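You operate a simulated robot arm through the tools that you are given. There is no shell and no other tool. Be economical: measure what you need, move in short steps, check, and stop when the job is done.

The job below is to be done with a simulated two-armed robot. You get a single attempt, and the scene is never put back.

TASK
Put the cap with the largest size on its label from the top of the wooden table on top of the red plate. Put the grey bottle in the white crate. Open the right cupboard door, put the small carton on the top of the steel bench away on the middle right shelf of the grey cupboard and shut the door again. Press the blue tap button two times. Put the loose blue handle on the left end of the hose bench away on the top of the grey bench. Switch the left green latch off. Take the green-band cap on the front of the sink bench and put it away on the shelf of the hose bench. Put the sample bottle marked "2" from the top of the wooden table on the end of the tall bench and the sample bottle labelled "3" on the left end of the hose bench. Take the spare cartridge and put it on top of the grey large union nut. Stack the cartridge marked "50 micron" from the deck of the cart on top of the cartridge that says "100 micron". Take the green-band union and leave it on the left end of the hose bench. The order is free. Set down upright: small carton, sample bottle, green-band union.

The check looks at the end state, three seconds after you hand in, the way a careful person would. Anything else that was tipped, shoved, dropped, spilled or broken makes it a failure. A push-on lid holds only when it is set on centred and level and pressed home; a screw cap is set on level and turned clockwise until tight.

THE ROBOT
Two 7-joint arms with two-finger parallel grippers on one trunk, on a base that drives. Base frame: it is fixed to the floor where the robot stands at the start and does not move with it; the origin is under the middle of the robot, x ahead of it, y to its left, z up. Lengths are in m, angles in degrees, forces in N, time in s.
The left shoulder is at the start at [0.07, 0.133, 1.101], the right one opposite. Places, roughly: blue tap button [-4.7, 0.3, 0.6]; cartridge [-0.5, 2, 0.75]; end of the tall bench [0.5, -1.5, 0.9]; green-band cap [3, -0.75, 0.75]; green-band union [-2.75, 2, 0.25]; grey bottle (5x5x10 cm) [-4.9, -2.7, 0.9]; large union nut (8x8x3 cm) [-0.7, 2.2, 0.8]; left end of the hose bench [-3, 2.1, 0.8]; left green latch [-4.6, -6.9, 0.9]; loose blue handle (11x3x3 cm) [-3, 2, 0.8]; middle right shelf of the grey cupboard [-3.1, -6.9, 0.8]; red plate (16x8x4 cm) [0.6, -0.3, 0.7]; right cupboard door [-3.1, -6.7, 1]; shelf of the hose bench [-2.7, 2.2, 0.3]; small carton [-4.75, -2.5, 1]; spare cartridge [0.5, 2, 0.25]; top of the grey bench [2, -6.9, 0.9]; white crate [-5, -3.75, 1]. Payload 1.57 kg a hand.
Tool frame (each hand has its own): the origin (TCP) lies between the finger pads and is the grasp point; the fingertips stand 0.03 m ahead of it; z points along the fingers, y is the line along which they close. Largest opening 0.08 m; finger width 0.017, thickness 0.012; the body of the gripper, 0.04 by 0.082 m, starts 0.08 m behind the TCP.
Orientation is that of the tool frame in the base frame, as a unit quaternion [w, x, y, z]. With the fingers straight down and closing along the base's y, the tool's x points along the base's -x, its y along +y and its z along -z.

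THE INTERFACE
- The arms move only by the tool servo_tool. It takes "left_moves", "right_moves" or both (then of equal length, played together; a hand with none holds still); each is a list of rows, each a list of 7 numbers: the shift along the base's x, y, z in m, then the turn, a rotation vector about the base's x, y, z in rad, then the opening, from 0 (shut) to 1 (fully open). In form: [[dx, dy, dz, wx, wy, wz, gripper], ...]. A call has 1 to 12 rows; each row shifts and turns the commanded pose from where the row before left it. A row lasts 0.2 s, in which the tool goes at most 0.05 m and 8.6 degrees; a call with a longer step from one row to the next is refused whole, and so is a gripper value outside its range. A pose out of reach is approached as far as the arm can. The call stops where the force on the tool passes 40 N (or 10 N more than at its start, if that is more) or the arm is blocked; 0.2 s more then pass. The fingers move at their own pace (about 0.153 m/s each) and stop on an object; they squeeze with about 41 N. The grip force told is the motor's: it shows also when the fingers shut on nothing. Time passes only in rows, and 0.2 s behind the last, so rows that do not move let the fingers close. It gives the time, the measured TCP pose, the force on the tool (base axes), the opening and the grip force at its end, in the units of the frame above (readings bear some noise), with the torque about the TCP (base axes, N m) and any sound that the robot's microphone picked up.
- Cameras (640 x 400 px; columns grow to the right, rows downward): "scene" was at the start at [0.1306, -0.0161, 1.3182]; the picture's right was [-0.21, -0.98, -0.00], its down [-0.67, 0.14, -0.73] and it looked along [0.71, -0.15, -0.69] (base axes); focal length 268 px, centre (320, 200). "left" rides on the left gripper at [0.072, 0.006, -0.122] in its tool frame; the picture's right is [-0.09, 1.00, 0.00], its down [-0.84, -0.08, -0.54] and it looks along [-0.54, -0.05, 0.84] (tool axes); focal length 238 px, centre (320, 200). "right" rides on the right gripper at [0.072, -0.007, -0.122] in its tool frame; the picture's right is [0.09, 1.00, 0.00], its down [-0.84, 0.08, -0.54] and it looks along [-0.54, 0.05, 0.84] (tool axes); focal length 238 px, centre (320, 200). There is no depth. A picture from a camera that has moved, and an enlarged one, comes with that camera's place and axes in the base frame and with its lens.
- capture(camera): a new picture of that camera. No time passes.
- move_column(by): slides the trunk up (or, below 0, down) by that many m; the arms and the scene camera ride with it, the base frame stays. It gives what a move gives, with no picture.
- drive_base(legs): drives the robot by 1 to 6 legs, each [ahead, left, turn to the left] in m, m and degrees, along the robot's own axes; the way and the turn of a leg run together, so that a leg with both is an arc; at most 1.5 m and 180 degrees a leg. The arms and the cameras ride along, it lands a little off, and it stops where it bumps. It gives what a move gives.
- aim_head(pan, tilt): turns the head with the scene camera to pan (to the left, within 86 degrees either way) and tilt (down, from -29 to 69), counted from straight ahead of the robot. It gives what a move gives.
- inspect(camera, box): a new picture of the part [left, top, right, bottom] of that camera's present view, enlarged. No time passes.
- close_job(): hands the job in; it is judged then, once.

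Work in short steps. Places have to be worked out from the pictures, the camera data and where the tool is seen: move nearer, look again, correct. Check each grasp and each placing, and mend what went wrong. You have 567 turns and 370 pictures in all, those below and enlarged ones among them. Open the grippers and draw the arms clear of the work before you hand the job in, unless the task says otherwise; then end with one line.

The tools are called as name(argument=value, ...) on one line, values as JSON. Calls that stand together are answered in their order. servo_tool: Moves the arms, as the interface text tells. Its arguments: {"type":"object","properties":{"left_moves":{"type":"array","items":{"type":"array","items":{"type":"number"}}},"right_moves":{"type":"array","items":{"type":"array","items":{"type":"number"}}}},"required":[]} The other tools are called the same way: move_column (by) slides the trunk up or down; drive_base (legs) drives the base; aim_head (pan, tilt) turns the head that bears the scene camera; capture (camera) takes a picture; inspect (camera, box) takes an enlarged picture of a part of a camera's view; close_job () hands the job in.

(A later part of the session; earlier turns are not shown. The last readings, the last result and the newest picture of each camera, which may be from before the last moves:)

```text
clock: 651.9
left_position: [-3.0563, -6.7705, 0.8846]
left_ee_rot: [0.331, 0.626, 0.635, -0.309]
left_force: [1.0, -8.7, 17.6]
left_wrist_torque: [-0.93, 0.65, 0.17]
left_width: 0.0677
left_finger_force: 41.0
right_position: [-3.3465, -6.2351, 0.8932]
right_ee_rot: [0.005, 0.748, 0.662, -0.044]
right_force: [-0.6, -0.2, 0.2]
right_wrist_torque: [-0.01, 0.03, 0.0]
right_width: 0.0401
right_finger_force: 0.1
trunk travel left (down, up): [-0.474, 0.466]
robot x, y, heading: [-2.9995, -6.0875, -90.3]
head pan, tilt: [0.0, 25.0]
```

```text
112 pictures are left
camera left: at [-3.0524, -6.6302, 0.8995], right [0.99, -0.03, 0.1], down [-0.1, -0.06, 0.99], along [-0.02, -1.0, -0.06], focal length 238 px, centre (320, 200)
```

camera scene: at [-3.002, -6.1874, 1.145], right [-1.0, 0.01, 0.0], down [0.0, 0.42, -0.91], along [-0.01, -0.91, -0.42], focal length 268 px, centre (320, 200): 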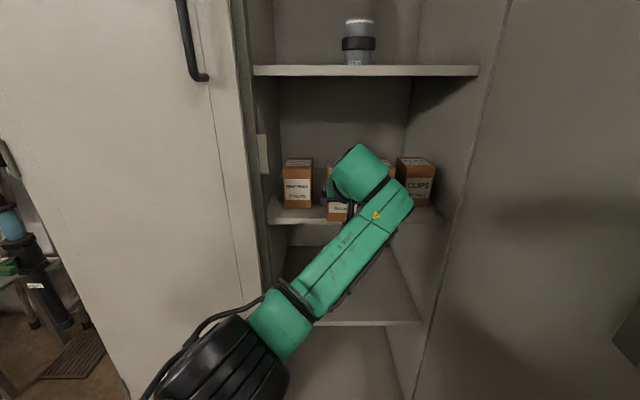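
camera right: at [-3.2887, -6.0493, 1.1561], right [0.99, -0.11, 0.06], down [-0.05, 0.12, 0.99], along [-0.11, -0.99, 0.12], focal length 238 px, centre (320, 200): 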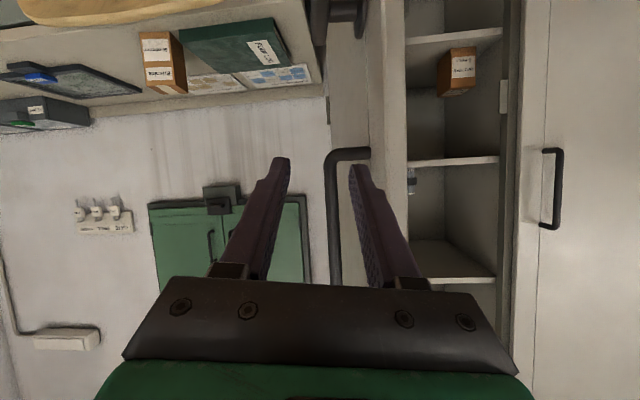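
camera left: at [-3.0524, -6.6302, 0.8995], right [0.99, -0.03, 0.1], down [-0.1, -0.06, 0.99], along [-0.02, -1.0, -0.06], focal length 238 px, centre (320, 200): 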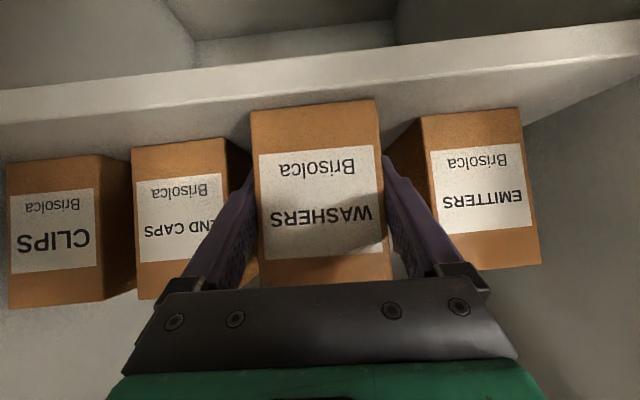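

The carton stands on the shelf, ~1 cm behind its front edge. I release and withdraw straight back.

servo_tool(left_moves=[[0, 0, 0.003, 0, 0, 0, 0.5], [0, 0, 0, 0, 0, 0, 0.95], [0, 0, 0, 0, 0, 0, 1], [0, 0.02, 0.0, 0, 0, 0, 1], [0, 0.04, 0.004, 0, 0, 0, 1], [0, 0.04, 0.006, 0, 0, 0, 1], [0, 0.04, 0.006, 0, 0, 0, 1]])

capture(camera="left")

```text
clock: 653.5
left_position: [-3.0515, -6.6333, 0.9023]
left_ee_rot: [0.334, 0.623, 0.638, -0.305]
left_force: [0.7, 0.3, 0.1]
left_wrist_torque: [0.02, 0.0, -0.01]
left_width: 0.08
left_finger_force: 0.0
right_position: [-3.3479, -6.2363, 0.8931]
right_ee_rot: [0.005, 0.749, 0.661, -0.045]
right_force: [0.4, -0.5, -0.2]
right_wrist_torque: [-0.02, 0.0, 0.0]
right_width: 0.04
right_finger_force: 0.1
trunk travel left (down, up): [-0.474, 0.466]
robot x, y, heading: [-3.0032, -6.0864, -90.6]
head pan, tilt: [0.0, 25.0]
```

```text
111 pictures are left
camera left: at [-3.0495, -6.4924, 0.9167], right [0.99, -0.02, 0.1], down [-0.1, -0.06, 0.99], along [-0.01, -1.0, -0.06], focal length 238 px, centre (320, 200)
```

left: 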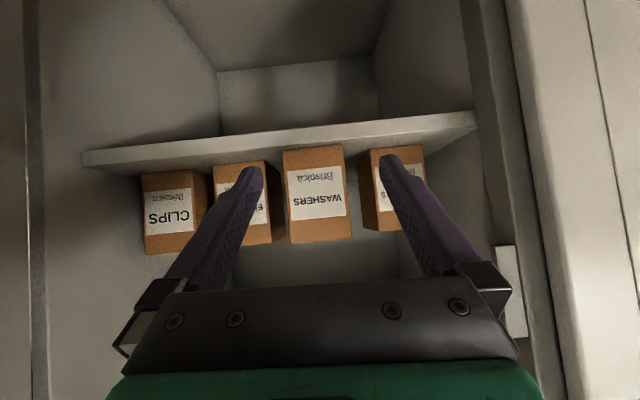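

The carton stands upright among the boxes. I retract the left arm, back off, and raise the right hand to prepare to push the door shut from its outer side.

servo_tool(left_moves=[[0.01, 0.045, 0.01, 0, 0, 0, 1], [0.02, 0.04, 0.01, 0, 0, 0, 1], [0.04, 0.02, 0, 0, 0, 0, 1], [0.045, 0, 0, 0, 0, 0, 1], [0.045, 0, 0, 0, 0, 0, 1], [0.045, 0.0, 0, 0, 0, 0, 1]])

drive_base(legs=[[-0.25, 0, 0]])

servo_tool(right_moves=[[0, 0, 0.03, 0, 0, 0, 0], [0, 0, 0.03, 0, 0, 0, 0], [0, 0, 0.03, 0, 0, 0, 0]])

aim_head(pan=-30, tilt=30)

capture(camera="scene")

```text
clock: 654.9
left_position: [-2.8286, -6.566, 0.8795]
left_ee_rot: [0.355, 0.623, 0.639, -0.278]
left_force: [-0.1, -1.2, -0.4]
left_wrist_torque: [0.05, 0.05, -0.02]
left_width: 0.08
left_finger_force: 0.1
left hand out of reach, approached as far as the arm can: row 2, 3
right_position: [-3.3463, -6.2368, 0.8939]
right_ee_rot: [0.005, 0.748, 0.662, -0.045]
right_force: [0.3, 0.8, 0.9]
right_wrist_torque: [0.04, 0.0, -0.03]
right_width: 0.0402
right_finger_force: 0.0
trunk travel left (down, up): [-0.474, 0.466]
robot x, y, heading: [-2.999, -6.0862, -90.7]
head pan, tilt: [0.0, 25.0]
```

```text
clock: 656.7
left_position: [-2.8268, -6.3168, 0.8846]
left_ee_rot: [0.355, 0.621, 0.639, -0.283]
left_force: [0.4, 0.2, -0.2]
left_wrist_torque: [-0.01, 0.02, 0.04]
left_width: 0.0796
left_finger_force: 0.1
right_position: [-3.345, -5.9873, 0.8939]
right_ee_rot: [0.006, 0.749, 0.661, -0.045]
right_force: [0.7, 0.4, -0.1]
right_wrist_torque: [-0.05, 0.01, -0.06]
right_width: 0.0401
right_finger_force: 0.0
trunk travel left (down, up): [-0.474, 0.466]
robot x, y, heading: [-2.9991, -5.8382, -90.5]
head pan, tilt: [0.0, 25.0]
```

```text
clock: 657.5
left_position: [-2.825, -6.3171, 0.8829]
left_ee_rot: [0.358, 0.619, 0.641, -0.28]
left_force: [0.7, -0.5, 0.0]
left_wrist_torque: [0.02, -0.03, 0.0]
left_width: 0.08
left_finger_force: 0.1
right_position: [-3.3204, -6.0141, 0.97]
right_ee_rot: [0.007, 0.749, 0.661, -0.045]
right_force: [0.0, -0.3, -0.7]
right_wrist_torque: [0.0, 0.01, -0.02]
right_width: 0.0001
right_finger_force: 20.9
right hand out of reach, approached as far as the arm can: row 1, 2, 3
trunk travel left (down, up): [-0.474, 0.466]
robot x, y, heading: [-2.9992, -5.8383, -90.4]
head pan, tilt: [0.0, 25.0]
```

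```text
clock: 658.4
left_position: [-2.8259, -6.3171, 0.8826]
left_ee_rot: [0.357, 0.62, 0.64, -0.28]
left_force: [-0.7, 0.0, -0.7]
left_wrist_torque: [0.01, -0.02, -0.04]
left_width: 0.0799
left_finger_force: 0.0
right_position: [-3.321, -6.0125, 0.9675]
right_ee_rot: [0.005, 0.749, 0.661, -0.045]
right_force: [1.2, -0.5, -0.6]
right_wrist_torque: [-0.04, -0.01, -0.02]
right_width: 0.0
right_finger_force: 21.2
trunk travel left (down, up): [-0.474, 0.466]
robot x, y, heading: [-3.0011, -5.8386, -90.7]
head pan, tilt: [-30.0, 30.0]
```

```text
110 pictures are left
camera scene: at [-3.045, -5.9661, 1.1372], right [-0.86, 0.51, 0.0], down [0.25, 0.43, -0.87], along [-0.44, -0.75, -0.5], focal length 268 px, centre (320, 200)
```

scene: 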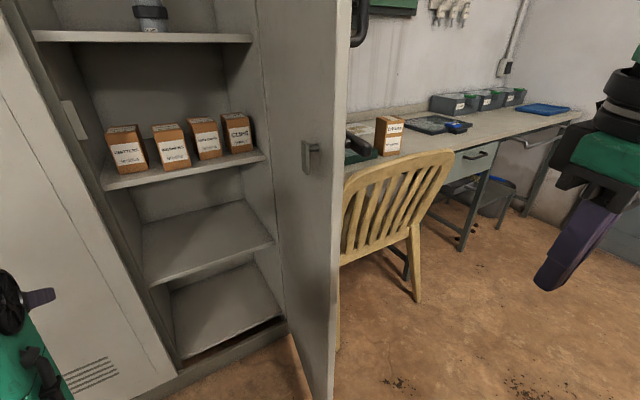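

The door is ~80° open with a chair just behind it. I shift the base 0.15 m right and bring the closed right hand to the outer side of the door.

drive_base(legs=[[0, -0.15, 0]])

servo_tool(right_moves=[[0.01, -0.045, 0, 0, 0, 0, 0], [0.01, -0.045, 0, 0, 0, 0, 0], [0.01, -0.045, 0, 0, 0, 0, 0], [0.01, -0.045, 0, 0, 0, 0, 0], [0.01, -0.045, 0, 0, 0, 0, 0], [0.01, -0.045, 0, 0, 0, 0, 0]])

capture(camera="scene")

```text
clock: 659.8
left_position: [-2.976, -6.316, 0.8824]
left_ee_rot: [0.357, 0.621, 0.639, -0.28]
left_force: [0.1, -0.3, -0.5]
left_wrist_torque: [-0.03, -0.03, 0.02]
left_width: 0.0799
left_finger_force: 0.2
right_position: [-3.4706, -6.0101, 0.9684]
right_ee_rot: [0.006, 0.75, 0.66, -0.044]
right_force: [-1.0, -0.4, -0.9]
right_wrist_torque: [-0.03, -0.03, 0.02]
right_width: 0.0
right_finger_force: 21.1
trunk travel left (down, up): [-0.474, 0.466]
robot x, y, heading: [-3.1489, -5.8401, -90.9]
head pan, tilt: [-30.0, 30.0]
```

```text
clock: 661.2
left_position: [-2.9742, -6.3186, 0.8827]
left_ee_rot: [0.356, 0.622, 0.639, -0.279]
left_force: [-0.4, 0.1, 0.3]
left_wrist_torque: [0.01, 0.0, -0.05]
left_width: 0.08
left_finger_force: 0.1
right_position: [-3.4079, -6.2811, 0.9702]
right_ee_rot: [0.006, 0.751, 0.659, -0.044]
right_force: [0.1, -1.6, -0.6]
right_wrist_torque: [0.05, 0.05, -0.01]
right_width: 0.0
right_finger_force: 21.2
trunk travel left (down, up): [-0.474, 0.466]
robot x, y, heading: [-3.1441, -5.8412, -90.7]
head pan, tilt: [-30.0, 30.0]
```

```text
109 pictures are left
camera scene: at [-3.1929, -5.9661, 1.1369], right [-0.86, 0.51, 0.0], down [0.25, 0.43, -0.87], along [-0.44, -0.74, -0.5], focal length 268 px, centre (320, 200)
```

scene: 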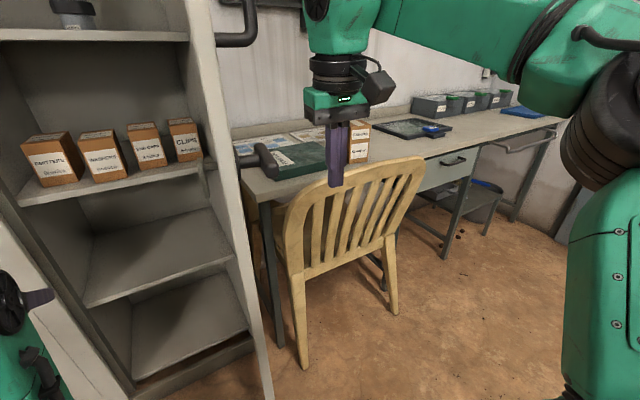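

I move the left hand further aside, and the right hand forward on the outer side of the door to r≈0.25 from the hinge.

servo_tool(left_moves=[[0.04, 0, 0, 0, 0, 0, 1], [0.04, 0, 0, 0, 0, 0, 1], [0.04, 0, 0, 0, 0, 0, 1], [0, 0, 0, 0, 0, 0, 1]], right_moves=[[0.002, -0.04, 0, 0, 0, 0, 0], [0.002, -0.04, 0, 0, 0, 0, 0], [0.002, -0.04, 0, 0, 0, 0, 0], [0.002, -0.04, 0, 0, 0, 0, 0]])

servo_tool(right_moves=[[0.02, 0, 0, 0, 0, 0, 0], [0.02, 0, 0, 0, 0, 0, 0], [0.02, 0, 0, 0, 0, 0, 0]])

capture(camera="scene")

```text
clock: 662.2
left_position: [-2.8556, -6.3145, 0.8842]
left_ee_rot: [0.357, 0.621, 0.639, -0.28]
left_force: [0.3, 0.7, 0.3]
left_wrist_torque: [0.04, -0.04, -0.01]
left_width: 0.0799
left_finger_force: 0.0
right_position: [-3.4155, -6.3537, 0.9435]
right_ee_rot: [0.007, 0.75, 0.66, -0.045]
right_force: [-0.4, 0.7, 0.6]
right_wrist_torque: [0.0, -0.02, -0.01]
right_width: 0.0001
right_finger_force: 21.2
right hand out of reach, approached as far as the arm can: row 2, 3, 4
trunk travel left (down, up): [-0.474, 0.466]
robot x, y, heading: [-3.1534, -5.8394, -90.4]
head pan, tilt: [-30.0, 30.0]
```

```text
clock: 663.0
left_position: [-2.8556, -6.3134, 0.883]
left_ee_rot: [0.357, 0.621, 0.639, -0.28]
left_force: [-0.4, 0.7, 0.2]
left_wrist_torque: [0.03, 0.02, 0.0]
left_width: 0.0799
left_finger_force: 0.0
right_position: [-3.359, -6.3395, 0.9358]
right_ee_rot: [0.006, 0.75, 0.66, -0.045]
right_force: [0.2, 0.7, 1.1]
right_wrist_torque: [0.01, 0.01, -0.01]
right_width: 0.0001
right_finger_force: 21.5
right hand out of reach, approached as far as the arm can: row 1, 2, 3
trunk travel left (down, up): [-0.474, 0.466]
robot x, y, heading: [-3.147, -5.8352, -90.9]
head pan, tilt: [-30.0, 30.0]
```

```text
108 pictures are left
camera scene: at [-3.1932, -5.9645, 1.1371], right [-0.86, 0.51, 0.0], down [0.26, 0.43, -0.87], along [-0.44, -0.74, -0.5], focal length 268 px, centre (320, 200)
```

scene: 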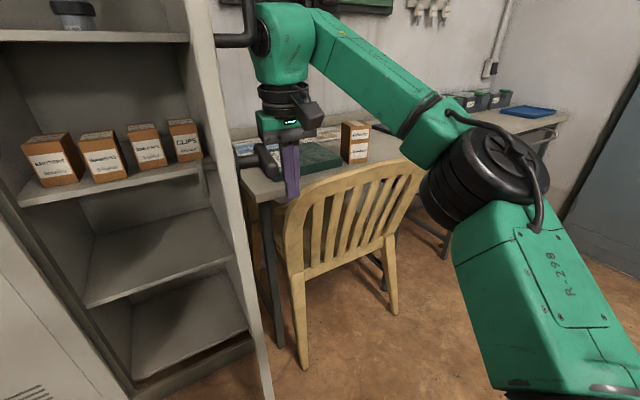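

I drive forward 0.1 m so the hand is at r≈0.25 (clear of the T-latch), then start pushing toward +x.

drive_base(legs=[[0.1, 0, 0]])

servo_tool(right_moves=[[0.03, 0, 0, 0, 0, 0, 0], [0.03, 0, 0, 0, 0, 0, 0], [0.03, -0.004, 0, 0, 0, 0, 0]])

capture(camera="scene")

```text
clock: 664.1
left_position: [-2.8578, -6.4135, 0.8829]
left_ee_rot: [0.357, 0.621, 0.639, -0.28]
left_force: [0.5, 0.0, -0.8]
left_wrist_torque: [0.04, 0.02, -0.02]
left_width: 0.0799
left_finger_force: 0.1
right_position: [-3.3608, -6.4389, 0.936]
right_ee_rot: [0.007, 0.75, 0.66, -0.045]
right_force: [-0.4, -0.6, 0.5]
right_wrist_torque: [0.01, 0.02, -0.01]
right_width: 0.0
right_finger_force: 21.7
trunk travel left (down, up): [-0.474, 0.466]
robot x, y, heading: [-3.1477, -5.9347, -91.0]
head pan, tilt: [-30.0, 30.0]
```

```text
clock: 664.9
left_position: [-2.8566, -6.4123, 0.8837]
left_ee_rot: [0.356, 0.621, 0.639, -0.28]
left_force: [0.1, 1.0, -0.1]
left_wrist_torque: [0.04, 0.02, 0.0]
left_width: 0.0801
left_finger_force: 0.0
right_position: [-3.3001, -6.4062, 0.9188]
right_ee_rot: [0.007, 0.75, 0.66, -0.045]
right_force: [0.3, 0.4, 0.3]
right_wrist_torque: [0.03, -0.04, -0.02]
right_width: 0.0
right_finger_force: 21.0
right hand out of reach, approached as far as the arm can: row 1, 2, 3
trunk travel left (down, up): [-0.474, 0.466]
robot x, y, heading: [-3.1461, -5.9343, -90.8]
head pan, tilt: [-30.0, 30.0]
```

```text
107 pictures are left
camera scene: at [-3.1946, -6.0633, 1.1372], right [-0.86, 0.51, 0.0], down [0.26, 0.43, -0.87], along [-0.44, -0.74, -0.5], focal length 268 px, centre (320, 200)
```

scene: 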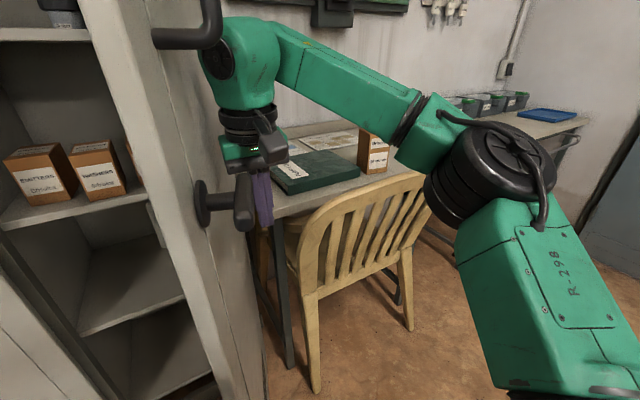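

The arm is at its reach limit, so I push by strafing the base left (the hand presses the door's outer face).

drive_base(legs=[[0, 0.1, 0]])

capture(camera="scene")

```text
clock: 666.1
left_position: [-2.758, -6.4159, 0.8822]
left_ee_rot: [0.356, 0.622, 0.639, -0.279]
left_force: [-0.2, -0.2, -0.1]
left_wrist_torque: [-0.02, -0.02, 0.0]
left_width: 0.0799
left_finger_force: 0.1
right_position: [-3.2014, -6.4088, 0.9188]
right_ee_rot: [0.006, 0.75, 0.66, -0.044]
right_force: [-1.9, -6.7, 1.9]
right_wrist_torque: [0.56, -0.33, -0.15]
right_width: 0.0
right_finger_force: 20.9
trunk travel left (down, up): [-0.474, 0.466]
robot x, y, heading: [-3.0481, -5.9397, -91.1]
head pan, tilt: [-30.0, 30.0]
```

```text
106 pictures are left
camera scene: at [-3.0951, -6.0659, 1.137], right [-0.86, 0.51, 0.0], down [0.26, 0.43, -0.87], along [-0.44, -0.74, -0.5], focal length 268 px, centre (320, 200)
```

scene: 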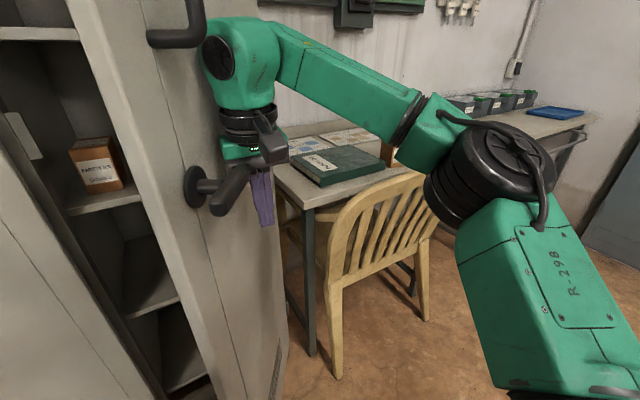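

The door is closing. I retract the left hand a bit and continue pushing left and forward.

servo_tool(left_moves=[[0.03, 0.03, 0.02, 0, 0, 0, 1], [0.03, 0.03, 0.02, 0, 0, 0, 1], [0.03, 0.03, 0.02, 0, 0, 0, 1], [0.03, 0.03, 0.02, 0, 0, 0, 1]])

drive_base(legs=[[0.03, 0.1, 0]])

capture(camera="scene")

```text
clock: 667.1
left_position: [-2.6216, -6.3169, 0.9551]
left_ee_rot: [0.356, 0.622, 0.639, -0.279]
left_force: [0.7, -0.3, 0.6]
left_wrist_torque: [0.01, -0.02, 0.03]
left_width: 0.0801
left_finger_force: 0.1
left hand out of reach, approached as far as the arm can: row 1, 2
right_position: [-3.201, -6.4082, 0.9181]
right_ee_rot: [0.008, 0.75, 0.66, -0.045]
right_force: [0.6, -1.0, -0.2]
right_wrist_torque: [0.04, -0.02, 0.01]
right_width: 0.0
right_finger_force: 21.6
trunk travel left (down, up): [-0.474, 0.466]
robot x, y, heading: [-3.0459, -5.9344, -90.9]
head pan, tilt: [-30.0, 30.0]
```

```text
clock: 668.0
left_position: [-2.5887, -6.329, 0.955]
left_ee_rot: [0.355, 0.623, 0.638, -0.281]
left_force: [-0.2, -0.7, -0.4]
left_wrist_torque: [0.02, 0.02, 0.01]
left_width: 0.0799
left_finger_force: 0.2
right_position: [-3.1713, -6.4224, 0.9191]
right_ee_rot: [0.008, 0.756, 0.652, -0.045]
right_force: [-4.2, -8.1, 7.6]
right_wrist_torque: [0.6, -0.83, -0.5]
right_width: 0.0001
right_finger_force: 21.1
trunk travel left (down, up): [-0.474, 0.466]
robot x, y, heading: [-3.0142, -5.9491, -90.9]
head pan, tilt: [-30.0, 30.0]
stopped in leg 1: the robot was blocked; the commanded pose is now the measured one
```

```text
105 pictures are left
camera scene: at [-3.0608, -6.078, 1.1369], right [-0.86, 0.51, 0.0], down [0.26, 0.43, -0.87], along [-0.44, -0.74, -0.5], focal length 268 px, centre (320, 200)
```

scene: 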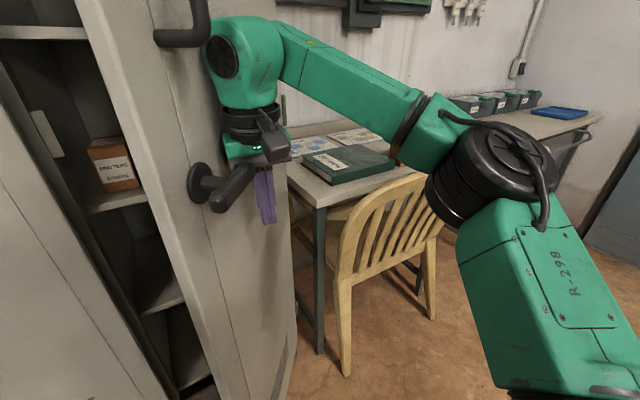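

The wrist catches on the pull bar. I back off, and raise the column ~0.46 m so the hand pushes above the bar instead.

drive_base(legs=[[-0.2, 0, 0]])

move_column(by=0.4)

capture(camera="scene")

```text
clock: 668.8
left_position: [-2.5918, -6.3213, 0.9552]
left_ee_rot: [0.356, 0.624, 0.638, -0.278]
left_force: [-0.3, 0.6, 0.3]
left_wrist_torque: [-0.03, -0.02, 0.01]
left_width: 0.0799
left_finger_force: 0.0
right_position: [-3.1813, -6.4165, 0.9169]
right_ee_rot: [0.012, 0.764, 0.643, -0.048]
right_force: [-11.2, -19.3, 5.4]
right_wrist_torque: [1.98, -1.27, -0.38]
right_width: 0.0
right_finger_force: 21.4
trunk travel left (down, up): [-0.474, 0.466]
robot x, y, heading: [-3.0165, -5.9386, -90.9]
head pan, tilt: [-30.0, 30.0]
stopped in leg 1: the force on the tool passed its limit (the readings are from after the stop); the commanded pose is now the measured one
```

```text
clock: 672.6
left_position: [-2.5896, -6.3164, 1.3566]
left_ee_rot: [0.356, 0.623, 0.638, -0.28]
left_force: [0.8, 0.0, -0.1]
left_wrist_torque: [0.03, 0.0, -0.02]
left_width: 0.0799
left_finger_force: 0.2
right_position: [-3.1754, -6.4123, 1.3197]
right_ee_rot: [0.011, 0.762, 0.646, -0.05]
right_force: [0.1, 1.6, 0.7]
right_wrist_torque: [0.0, 0.0, -0.03]
right_width: 0.0004
right_finger_force: 21.3
trunk travel left (down, up): [-0.874, 0.066]
robot x, y, heading: [-3.0133, -5.9361, -91.0]
head pan, tilt: [-30.0, 30.0]
```

```text
104 pictures are left
camera scene: at [-3.062, -6.0641, 1.5371], right [-0.86, 0.51, 0.0], down [0.26, 0.43, -0.87], along [-0.44, -0.74, -0.5], focal length 268 px, centre (320, 200)
```

scene: 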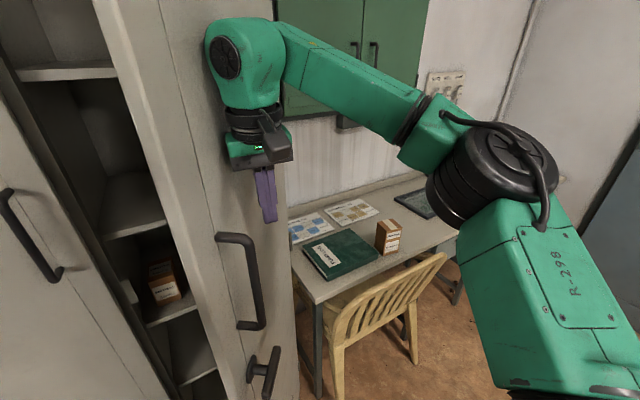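

The hand is now at bar-top height, hinge-side of the bar. I raise 5 cm more and push on by strafing left/forward.

move_column(by=0.06)

drive_base(legs=[[0.02, 0.07, 0], [0.06, 0.04, 0]])

capture(camera="scene")

```text
clock: 673.6
left_position: [-2.5894, -6.3164, 1.4166]
left_ee_rot: [0.357, 0.622, 0.638, -0.28]
left_force: [0.6, -0.3, 0.9]
left_wrist_torque: [-0.02, 0.02, 0.01]
left_width: 0.0799
left_finger_force: 0.1
right_position: [-3.1767, -6.4143, 1.3768]
right_ee_rot: [0.012, 0.762, 0.645, -0.049]
right_force: [-0.2, 0.8, -0.7]
right_wrist_torque: [0.0, 0.0, 0.05]
right_width: 0.0
right_finger_force: 21.6
trunk travel left (down, up): [-0.934, 0.006]
robot x, y, heading: [-3.0136, -5.9384, -91.0]
head pan, tilt: [-30.0, 30.0]
```

```text
clock: 675.3
left_position: [-2.4928, -6.3851, 1.4244]
left_ee_rot: [0.361, 0.623, 0.634, -0.28]
left_force: [-0.6, 1.2, 0.0]
left_wrist_torque: [0.0, -0.09, 0.06]
left_width: 0.08
left_finger_force: 0.0
right_position: [-3.0798, -6.4814, 1.3816]
right_ee_rot: [0.017, 0.762, 0.645, -0.048]
right_force: [-1.5, 0.8, 0.7]
right_wrist_torque: [-0.09, -0.1, 0.02]
right_width: 0.0002
right_finger_force: 21.1
trunk travel left (down, up): [-0.934, 0.006]
robot x, y, heading: [-2.9058, -6.0177, -90.9]
head pan, tilt: [-30.0, 30.0]
```

```text
103 pictures are left
camera scene: at [-2.9668, -6.1311, 1.5979], right [-0.86, 0.52, -0.01], down [0.27, 0.42, -0.87], along [-0.44, -0.75, -0.5], focal length 268 px, centre (320, 200)
```

scene: 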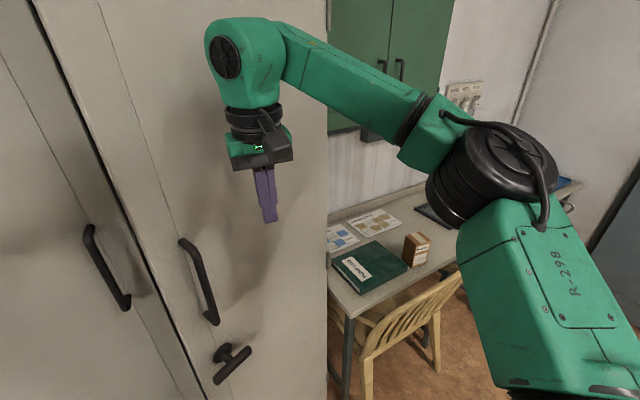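

Almost closed. I keep pushing forward gently.

drive_base(legs=[[0.06, 0.015, 0]])

drive_base(legs=[[0.05, 0.0, 0]])

capture(camera="scene")

```text
clock: 676.3
left_position: [-2.4676, -6.4498, 1.4188]
left_ee_rot: [0.358, 0.622, 0.636, -0.283]
left_force: [-0.6, 0.5, 0.7]
left_wrist_torque: [-0.03, -0.02, -0.02]
left_width: 0.0798
left_finger_force: 0.0
right_position: [-3.0545, -6.5461, 1.3812]
right_ee_rot: [0.013, 0.763, 0.645, -0.051]
right_force: [0.6, 0.4, -0.3]
right_wrist_torque: [-0.07, 0.02, -0.02]
right_width: 0.0
right_finger_force: 21.4
trunk travel left (down, up): [-0.934, 0.006]
robot x, y, heading: [-2.8895, -6.0765, -90.6]
head pan, tilt: [-30.0, 30.0]
```

```text
clock: 677.2
left_position: [-2.4678, -6.4982, 1.4204]
left_ee_rot: [0.359, 0.621, 0.637, -0.283]
left_force: [0.1, 1.1, 0.7]
left_wrist_torque: [-0.03, 0.03, 0.02]
left_width: 0.0799
left_finger_force: 0.2
right_position: [-3.0543, -6.5939, 1.3833]
right_ee_rot: [0.014, 0.762, 0.646, -0.053]
right_force: [-0.3, 0.3, 0.0]
right_wrist_torque: [-0.09, 0.0, 0.0]
right_width: 0.0
right_finger_force: 21.0
trunk travel left (down, up): [-0.934, 0.006]
robot x, y, heading: [-2.8922, -6.1306, -91.1]
head pan, tilt: [-30.0, 30.0]
```

```text
102 pictures are left
camera scene: at [-2.9397, -6.2436, 1.5982], right [-0.86, 0.51, 0.0], down [0.26, 0.42, -0.87], along [-0.45, -0.75, -0.49], focal length 268 px, centre (320, 200)
```

scene: 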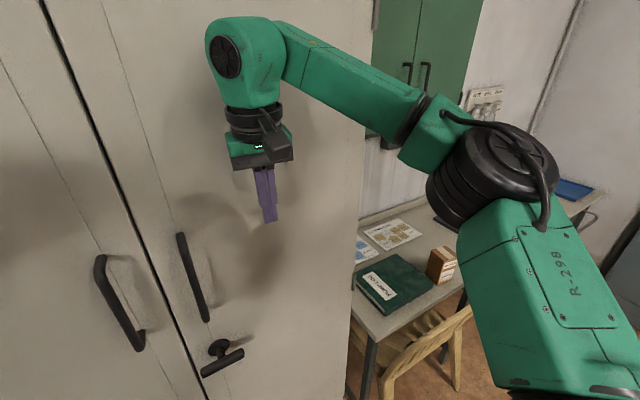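

The door looks shut or nearly so; no contact force yet. I advance a little until contact to make sure it's fully closed.

servo_tool(right_moves=[[0, -0.015, 0, 0, 0, 0, 0], [0, -0.015, 0, 0, 0, 0, 0]])

drive_base(legs=[[0.03, 0.0, 0]])

inspect(camera="scene", box=[60, 180, 300, 400])

```text
clock: 677.8
left_position: [-2.4678, -6.5052, 1.418]
left_ee_rot: [0.358, 0.622, 0.637, -0.281]
left_force: [-0.6, 1.2, 0.5]
left_wrist_torque: [0.02, -0.01, -0.01]
left_width: 0.0803
left_finger_force: 0.2
right_position: [-3.0636, -6.6137, 1.3778]
right_ee_rot: [0.013, 0.762, 0.646, -0.05]
right_force: [0.7, 0.0, 0.2]
right_wrist_torque: [-0.03, 0.03, 0.02]
right_width: 0.0
right_finger_force: 21.7
right hand out of reach, approached as far as the arm can: row 1, 2
trunk travel left (down, up): [-0.934, 0.006]
robot x, y, heading: [-2.8915, -6.1302, -90.7]
head pan, tilt: [-30.0, 30.0]
```

```text
clock: 678.6
left_position: [-2.4673, -6.5374, 1.4173]
left_ee_rot: [0.357, 0.622, 0.637, -0.281]
left_force: [-1.4, -0.3, -0.2]
left_wrist_torque: [-0.04, -0.01, 0.0]
left_width: 0.08
left_finger_force: 0.0
right_position: [-3.0633, -6.6448, 1.3764]
right_ee_rot: [0.011, 0.762, 0.646, -0.05]
right_force: [0.5, 0.7, 0.3]
right_wrist_torque: [0.03, -0.01, 0.01]
right_width: 0.0002
right_finger_force: 20.7
trunk travel left (down, up): [-0.934, 0.006]
robot x, y, heading: [-2.8929, -6.1602, -90.8]
head pan, tilt: [-30.0, 30.0]
```

```text
1.82 times, centred on (180, 290) of scene
camera zoom: at [-2.9407, -6.2846, 1.5973], right [-0.86, 0.51, 0.0], down [0.26, 0.43, -0.87], along [-0.44, -0.74, -0.5], focal length 488 px, centre (574, 36)
```

zoom: 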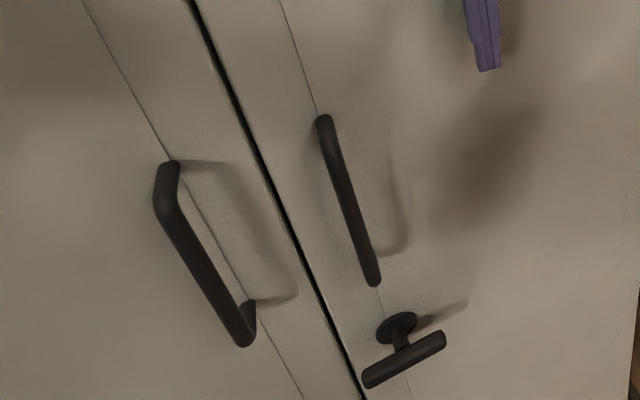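

It may still be a few degrees ajar. I push another 4–5 cm forward until contact force shows.

drive_base(legs=[[0.04, 0.0, 0]])

inspect(camera="scene", box=[0, 100, 300, 400])

```text
clock: 679.5
left_position: [-2.4709, -6.5426, 1.4272]
left_ee_rot: [0.365, 0.618, 0.633, -0.289]
left_force: [0.2, -0.2, -0.3]
left_wrist_torque: [0.0, -0.01, -0.03]
left_width: 0.0798
left_finger_force: 0.0
right_position: [-3.0663, -6.6498, 1.3879]
right_ee_rot: [0.02, 0.76, 0.647, -0.056]
right_force: [-0.9, 20.8, -12.2]
right_wrist_torque: [-1.32, 0.13, 0.28]
right_width: 0.0001
right_finger_force: 21.1
trunk travel left (down, up): [-0.934, 0.006]
robot x, y, heading: [-2.8964, -6.1981, -90.8]
head pan, tilt: [-30.0, 30.0]
```

```text
1.33 times, centred on (150, 250) of scene
camera zoom: at [-2.9444, -6.2849, 1.5997], right [-0.86, 0.51, -0.02], down [0.26, 0.41, -0.88], along [-0.44, -0.76, -0.48], focal length 358 px, centre (547, 133)
```

zoom: 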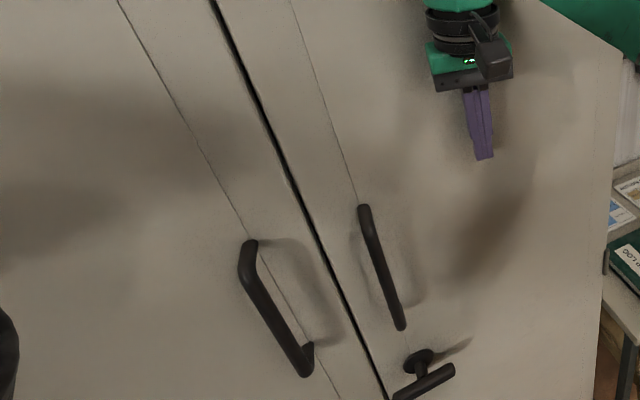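

Firm contact (21 N) – the door is shut. I back off and look at it straight on, then toward the desk for the green latch.

drive_base(legs=[[-0.35, 0.0, 0]])

aim_head(pan=-10, tilt=25)

capture(camera="scene")

aim_head(pan=-60, tilt=25)

capture(camera="scene")

```text
clock: 681.8
left_position: [-2.4638, -6.227, 1.4159]
left_ee_rot: [0.357, 0.623, 0.638, -0.28]
left_force: [0.0, -0.4, 0.2]
left_wrist_torque: [-0.03, 0.02, 0.01]
left_width: 0.0799
left_finger_force: 0.2
right_position: [-3.0582, -6.3322, 1.3749]
right_ee_rot: [0.009, 0.761, 0.647, -0.048]
right_force: [-0.1, 0.4, 0.4]
right_wrist_torque: [0.01, 0.01, -0.01]
right_width: 0.0
right_finger_force: 21.6
trunk travel left (down, up): [-0.934, 0.006]
robot x, y, heading: [-2.8874, -5.8471, -90.9]
head pan, tilt: [-30.0, 30.0]
```

```text
clock: 682.6
left_position: [-2.4638, -6.223, 1.4161]
left_ee_rot: [0.357, 0.623, 0.636, -0.282]
left_force: [0.4, 0.0, -0.1]
left_wrist_torque: [-0.01, -0.01, 0.01]
left_width: 0.0799
left_finger_force: 0.1
right_position: [-3.0592, -6.3295, 1.3753]
right_ee_rot: [0.009, 0.761, 0.647, -0.05]
right_force: [-0.7, -0.2, -0.5]
right_wrist_torque: [-0.03, -0.06, 0.0]
right_width: 0.0001
right_finger_force: 21.3
trunk travel left (down, up): [-0.934, 0.006]
robot x, y, heading: [-2.887, -5.8451, -91.0]
head pan, tilt: [-10.0, 25.0]
```

```text
99 pictures are left
camera scene: at [-2.9069, -5.9835, 1.6052], right [-0.98, 0.19, 0.0], down [0.08, 0.41, -0.91], along [-0.17, -0.89, -0.42], focal length 268 px, centre (320, 200)
```

scene: 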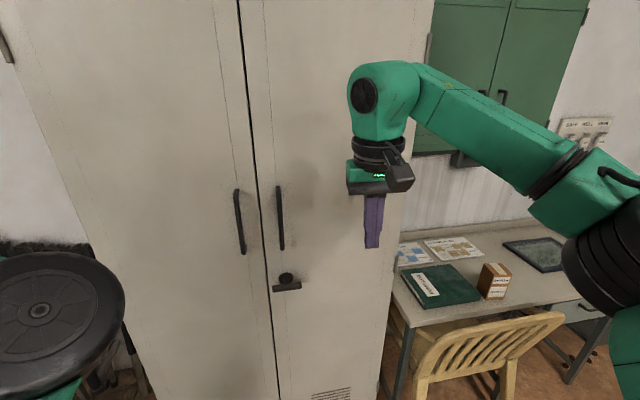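

```text
clock: 683.8
left_position: [-2.4638, -6.2232, 1.4164]
left_ee_rot: [0.357, 0.623, 0.637, -0.281]
left_force: [-0.2, 0.4, 1.2]
left_wrist_torque: [0.03, 0.02, 0.0]
left_width: 0.0798
left_finger_force: 0.0
right_position: [-3.0592, -6.3296, 1.375]
right_ee_rot: [0.008, 0.76, 0.648, -0.048]
right_force: [0.7, 0.5, 0.6]
right_wrist_torque: [0.01, 0.0, 0.0]
right_width: 0.0001
right_finger_force: 21.9
trunk travel left (down, up): [-0.934, 0.006]
robot x, y, heading: [-2.8867, -5.8457, -91.0]
head pan, tilt: [-60.0, 25.0]
```

```text
98 pictures are left
camera scene: at [-2.9698, -5.9388, 1.6051], right [-0.49, 0.87, 0.0], down [0.37, 0.21, -0.91], along [-0.79, -0.44, -0.42], focal length 268 px, centre (320, 200)
```

scene: 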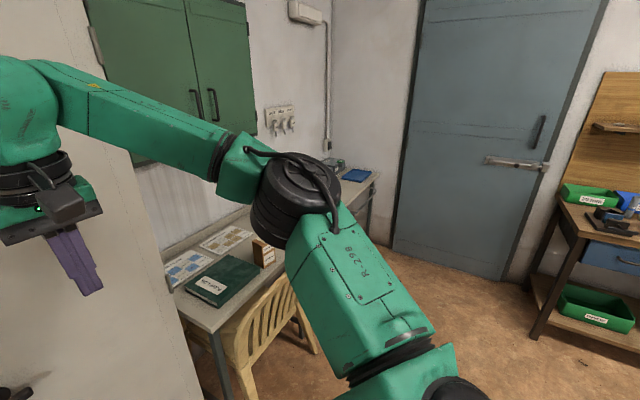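

The right door is shut. Now I move right toward the desk's right side to find the green latches.

drive_base(legs=[[0, -1.3, 0]])

move_column(by=-0.2)

aim_head(pan=0, tilt=25)

capture(camera="scene")

```text
clock: 690.3
left_position: [-3.7455, -6.2077, 1.4151]
left_ee_rot: [0.36, 0.616, 0.644, -0.278]
left_force: [0.3, 0.0, -0.2]
left_wrist_torque: [0.0, 0.02, -0.01]
left_width: 0.0801
left_finger_force: 0.0
right_position: [-4.3389, -6.3256, 1.3752]
right_ee_rot: [0.009, 0.754, 0.655, -0.049]
right_force: [0.0, -0.2, -0.2]
right_wrist_torque: [0.01, 0.01, 0.0]
right_width: 0.0
right_finger_force: 20.9
trunk travel left (down, up): [-0.934, 0.006]
robot x, y, heading: [-4.1766, -5.8359, -89.6]
head pan, tilt: [-60.0, 25.0]
```

```text
clock: 692.5
left_position: [-3.7476, -6.2061, 1.2159]
left_ee_rot: [0.36, 0.616, 0.643, -0.277]
left_force: [-0.4, -0.1, -0.1]
left_wrist_torque: [0.0, -0.02, -0.04]
left_width: 0.0801
left_finger_force: 0.1
right_position: [-4.3388, -6.3253, 1.1761]
right_ee_rot: [0.01, 0.755, 0.654, -0.049]
right_force: [0.7, -0.6, 0.4]
right_wrist_torque: [0.02, 0.0, -0.02]
right_width: 0.0
right_finger_force: 21.2
trunk travel left (down, up): [-0.734, 0.206]
robot x, y, heading: [-4.1776, -5.8326, -89.7]
head pan, tilt: [-60.0, 25.0]
```

```text
clock: 693.8
left_position: [-3.7463, -6.2063, 1.2163]
left_ee_rot: [0.36, 0.616, 0.643, -0.278]
left_force: [-0.8, 0.4, -0.2]
left_wrist_torque: [-0.02, -0.01, 0.02]
left_width: 0.0796
left_finger_force: 0.0
right_position: [-4.3402, -6.3254, 1.1754]
right_ee_rot: [0.009, 0.755, 0.654, -0.049]
right_force: [-0.2, 0.5, -0.4]
right_wrist_torque: [-0.02, 0.01, -0.01]
right_width: 0.0001
right_finger_force: 21.7
trunk travel left (down, up): [-0.734, 0.206]
robot x, y, heading: [-4.1764, -5.8316, -90.0]
head pan, tilt: [0.0, 25.0]
```

```text
97 pictures are left
camera scene: at [-4.1792, -5.9776, 1.4051], right [-1.0, 0.0, 0.0], down [0.0, 0.42, -0.91], along [0.0, -0.91, -0.42], focal length 268 px, centre (320, 200)
```

scene: 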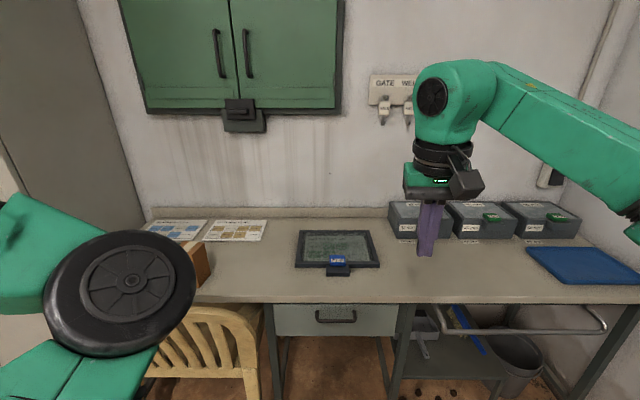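

inspect(camera="scene", box=[370, 180, 600, 260])

inspect(camera="scene", box=[200, 60, 440, 280])

```text
2.78 times, centred on (485, 220) of scene
camera zoom: at [-4.1792, -5.9776, 1.4051], right [-1.0, 0.0, 0.0], down [0.0, 0.42, -0.91], along [0.0, -0.91, -0.42], focal length 747 px, centre (-139, 144)
```

zoom: 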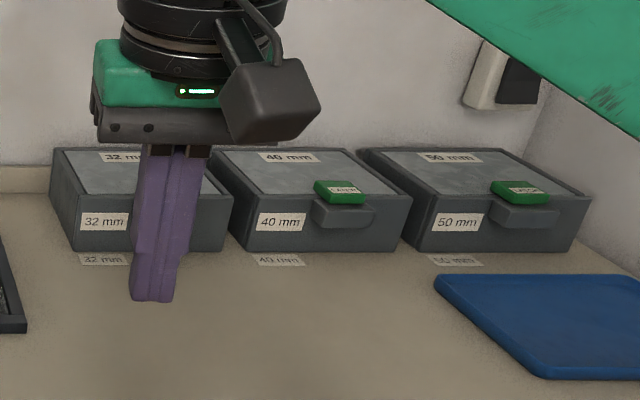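

```text
1.82 times, centred on (320, 170) of scene
camera zoom: at [-4.1792, -5.9776, 1.4051], right [-1.0, 0.0, 0.0], down [0.0, 0.42, -0.91], along [0.0, -0.91, -0.42], focal length 488 px, centre (320, 254)
```

zoom: 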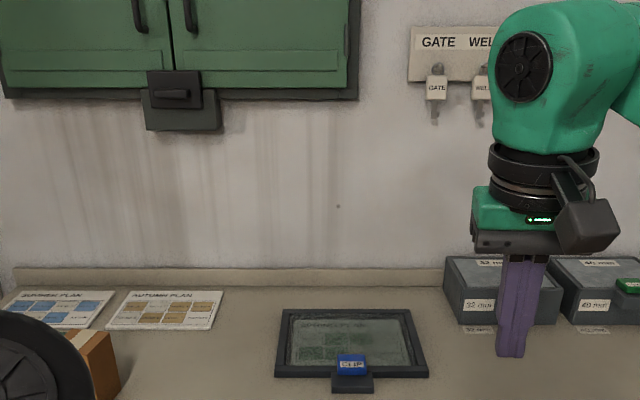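

The left box's (32 mm, x≈-4.62) latch is hidden behind my hand. I pull the hand back and look.

servo_tool(right_moves=[[0.04, 0.02, 0, 0, 0, 0, 0], [0.04, 0.02, 0, 0, 0, 0, 0], [0.04, 0.02, 0, 0, 0, 0, 0]])

inspect(camera="scene", box=[370, 180, 530, 260])

```text
clock: 694.6
left_position: [-3.7472, -6.2072, 1.216]
left_ee_rot: [0.36, 0.616, 0.643, -0.278]
left_force: [0.4, -0.1, -0.4]
left_wrist_torque: [-0.01, 0.03, 0.02]
left_width: 0.0799
left_finger_force: 0.0
right_position: [-4.2706, -6.2444, 1.1789]
right_ee_rot: [0.011, 0.754, 0.654, -0.049]
right_force: [0.1, 0.1, 0.5]
right_wrist_torque: [-0.04, 0.0, -0.01]
right_width: 0.0002
right_finger_force: 21.6
right hand out of reach, approached as far as the arm can: row 1, 2, 3
trunk travel left (down, up): [-0.734, 0.206]
robot x, y, heading: [-4.1782, -5.8364, -89.8]
head pan, tilt: [0.0, 25.0]
```

```text
4.00 times, centred on (450, 220) of scene
camera zoom: at [-4.1784, -5.9765, 1.4052], right [-1.0, 0.0, 0.0], down [0.0, 0.42, -0.91], along [0.0, -0.91, -0.42], focal length 1074 px, centre (-200, 120)
```

zoom: 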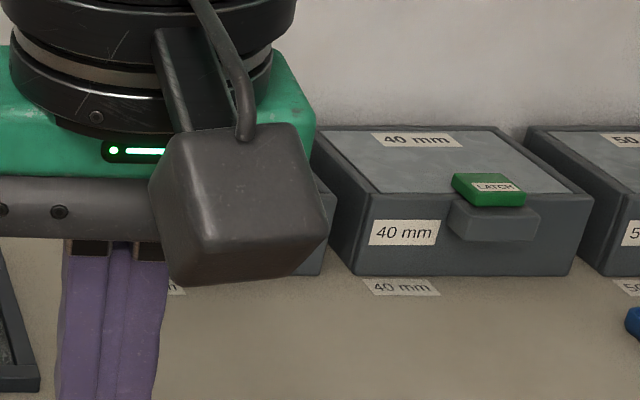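

I strafe right 0.3 m to see all three box latches.

drive_base(legs=[[0, -0.32, 0]])

aim_head(pan=15, tilt=30)

capture(camera="scene")

```text
clock: 696.7
left_position: [-4.0649, -6.21, 1.2153]
left_ee_rot: [0.359, 0.617, 0.643, -0.278]
left_force: [0.3, 0.0, -0.3]
left_wrist_torque: [0.04, 0.0, 0.01]
left_width: 0.0797
left_finger_force: 0.2
right_position: [-4.5902, -6.2453, 1.1783]
right_ee_rot: [0.01, 0.755, 0.653, -0.049]
right_force: [0.4, 0.1, 0.6]
right_wrist_torque: [-0.02, 0.01, 0.01]
right_width: 0.0001
right_finger_force: 21.3
trunk travel left (down, up): [-0.734, 0.206]
robot x, y, heading: [-4.4987, -5.8355, -90.6]
head pan, tilt: [0.0, 25.0]
```

```text
clock: 697.5
left_position: [-4.0675, -6.21, 1.217]
left_ee_rot: [0.359, 0.618, 0.642, -0.278]
left_force: [0.1, 0.4, -0.4]
left_wrist_torque: [0.0, -0.02, 0.03]
left_width: 0.08
left_finger_force: 0.0
right_position: [-4.5921, -6.2454, 1.1777]
right_ee_rot: [0.01, 0.757, 0.652, -0.048]
right_force: [-0.2, 0.2, -0.2]
right_wrist_torque: [0.02, -0.03, 0.0]
right_width: 0.0
right_finger_force: 21.3
trunk travel left (down, up): [-0.734, 0.206]
robot x, y, heading: [-4.4964, -5.8379, -90.1]
head pan, tilt: [15.0, 30.0]
```

```text
93 pictures are left
camera scene: at [-4.4754, -5.9731, 1.3972], right [-0.97, -0.26, 0.0], down [-0.13, 0.48, -0.87], along [0.22, -0.84, -0.5], focal length 268 px, centre (320, 200)
```

scene: 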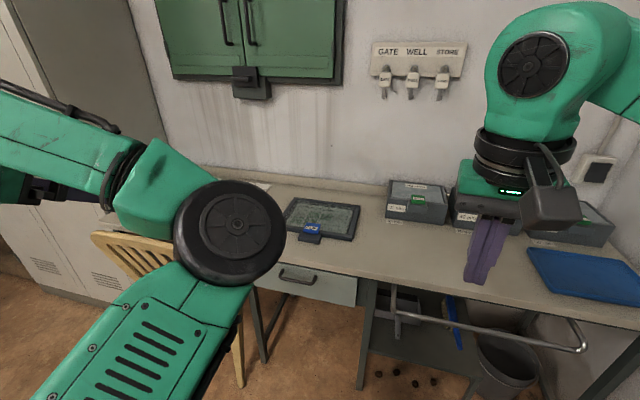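

The 32 mm box's green latch is visible; I zoom on it.

inspect(camera="scene", box=[375, 170, 475, 235])

```text
6.15 times, centred on (425, 202) of scene
camera zoom: at [-4.4754, -5.9731, 1.3972], right [-0.97, -0.26, 0.0], down [-0.13, 0.48, -0.87], along [0.22, -0.84, -0.5], focal length 1652 px, centre (-326, 185)
```

zoom: 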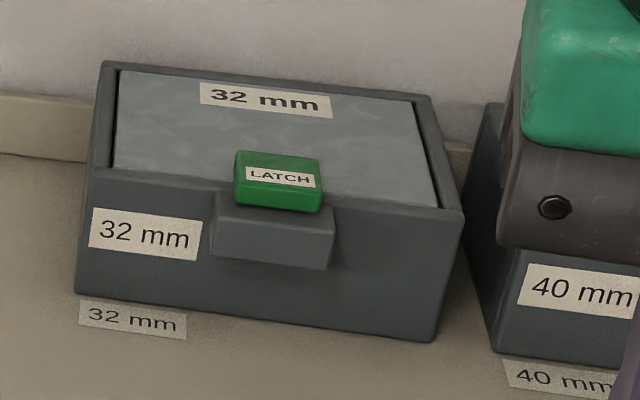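

Latch top ≈ (-4.61, -6.92, 0.90). I drive 0.36 m forward, then extend the right hand with ~30° forward pitch and view it with the wrist camera.

drive_base(legs=[[0.35, 0, 0]])

servo_tool(right_moves=[[0, -0.03, 0, -0.13, 0, 0, 0], [0, -0.03, 0, -0.13, 0, 0, 0], [0, -0.03, 0, -0.13, 0, 0, 0], [0, -0.03, -0.02, 0, 0, 0, 0]])

capture(camera="right")

```text
clock: 699.8
left_position: [-4.0679, -6.5613, 1.2176]
left_ee_rot: [0.359, 0.617, 0.643, -0.277]
left_force: [0.1, -0.8, 0.6]
left_wrist_torque: [0.0, -0.01, 0.0]
left_width: 0.0799
left_finger_force: 0.1
right_position: [-4.5918, -6.5978, 1.179]
right_ee_rot: [0.01, 0.756, 0.653, -0.049]
right_force: [-0.3, -0.6, -0.6]
right_wrist_torque: [0.03, 0.03, 0.0]
right_width: 0.0
right_finger_force: 21.7
trunk travel left (down, up): [-0.734, 0.206]
robot x, y, heading: [-4.498, -6.1909, -89.7]
head pan, tilt: [15.0, 30.0]
```

```text
clock: 700.8
left_position: [-4.0669, -6.5641, 1.2161]
left_ee_rot: [0.358, 0.618, 0.643, -0.277]
left_force: [-0.2, -0.5, -0.1]
left_wrist_torque: [-0.03, 0.02, 0.03]
left_width: 0.0801
left_finger_force: 0.1
right_position: [-4.5966, -6.7001, 1.1733]
right_ee_rot: [0.157, 0.74, 0.63, -0.175]
right_force: [0.0, 0.0, -0.9]
right_wrist_torque: [0.01, -0.04, -0.03]
right_width: 0.0001
right_finger_force: 21.1
right hand out of reach, approached as far as the arm can: row 4
trunk travel left (down, up): [-0.734, 0.206]
robot x, y, heading: [-4.4975, -6.1953, -90.0]
head pan, tilt: [15.0, 30.0]
```

```text
91 pictures are left
camera right: at [-4.5858, -6.5827, 1.2489], right [1.0, -0.07, -0.03], down [-0.01, -0.5, 0.86], along [-0.08, -0.86, -0.5], focal length 238 px, centre (320, 200)
```

right: 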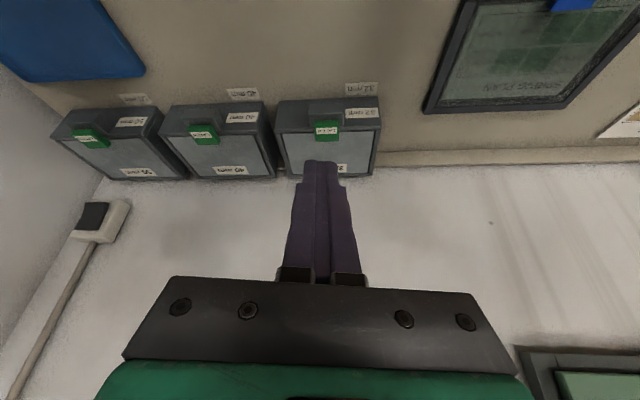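

The latch is at (-4.61, -6.916). I move the closed fingertips toward a point 3 cm above it.

servo_tool(right_moves=[[-0.002, -0.03, -0.03, 0, 0, 0, 0], [-0.002, -0.03, -0.03, 0, 0, 0, 0], [-0.002, -0.03, -0.03, 0, 0, 0, 0], [-0.002, -0.03, -0.03, 0, 0, 0, 0], [-0.002, -0.03, -0.03, 0, 0, 0, 0], [-0.002, -0.03, -0.03, 0, 0, 0, 0]])

capture(camera="right")

```text
clock: 702.1
left_position: [-4.0675, -6.562, 1.2166]
left_ee_rot: [0.358, 0.618, 0.642, -0.278]
left_force: [-0.4, 0.0, 0.6]
left_wrist_torque: [-0.01, -0.03, 0.0]
left_width: 0.08
left_finger_force: 0.0
right_position: [-4.6747, -6.8039, 0.9997]
right_ee_rot: [0.158, 0.739, 0.631, -0.174]
right_force: [-0.2, 0.3, -0.6]
right_wrist_torque: [0.01, -0.01, 0.03]
right_width: 0.0
right_finger_force: 21.8
right hand out of reach, approached as far as the arm can: row 1, 2, 3, 4, 5, 6
trunk travel left (down, up): [-0.734, 0.206]
robot x, y, heading: [-4.5012, -6.1883, -90.0]
head pan, tilt: [15.0, 30.0]
```

```text
90 pictures are left
camera right: at [-4.664, -6.6845, 1.0747], right [1.0, -0.07, -0.03], down [-0.01, -0.5, 0.87], along [-0.08, -0.86, -0.5], focal length 238 px, centre (320, 200)
```

right: 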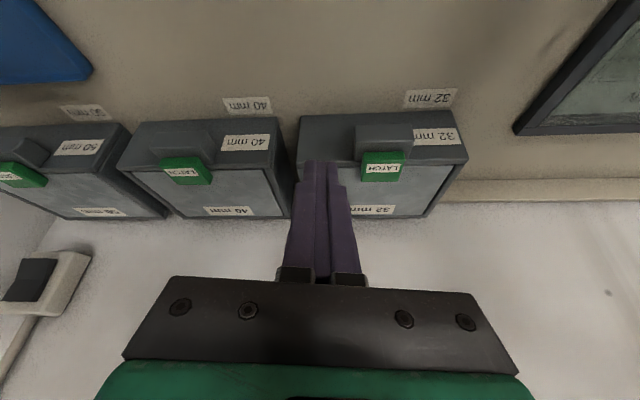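

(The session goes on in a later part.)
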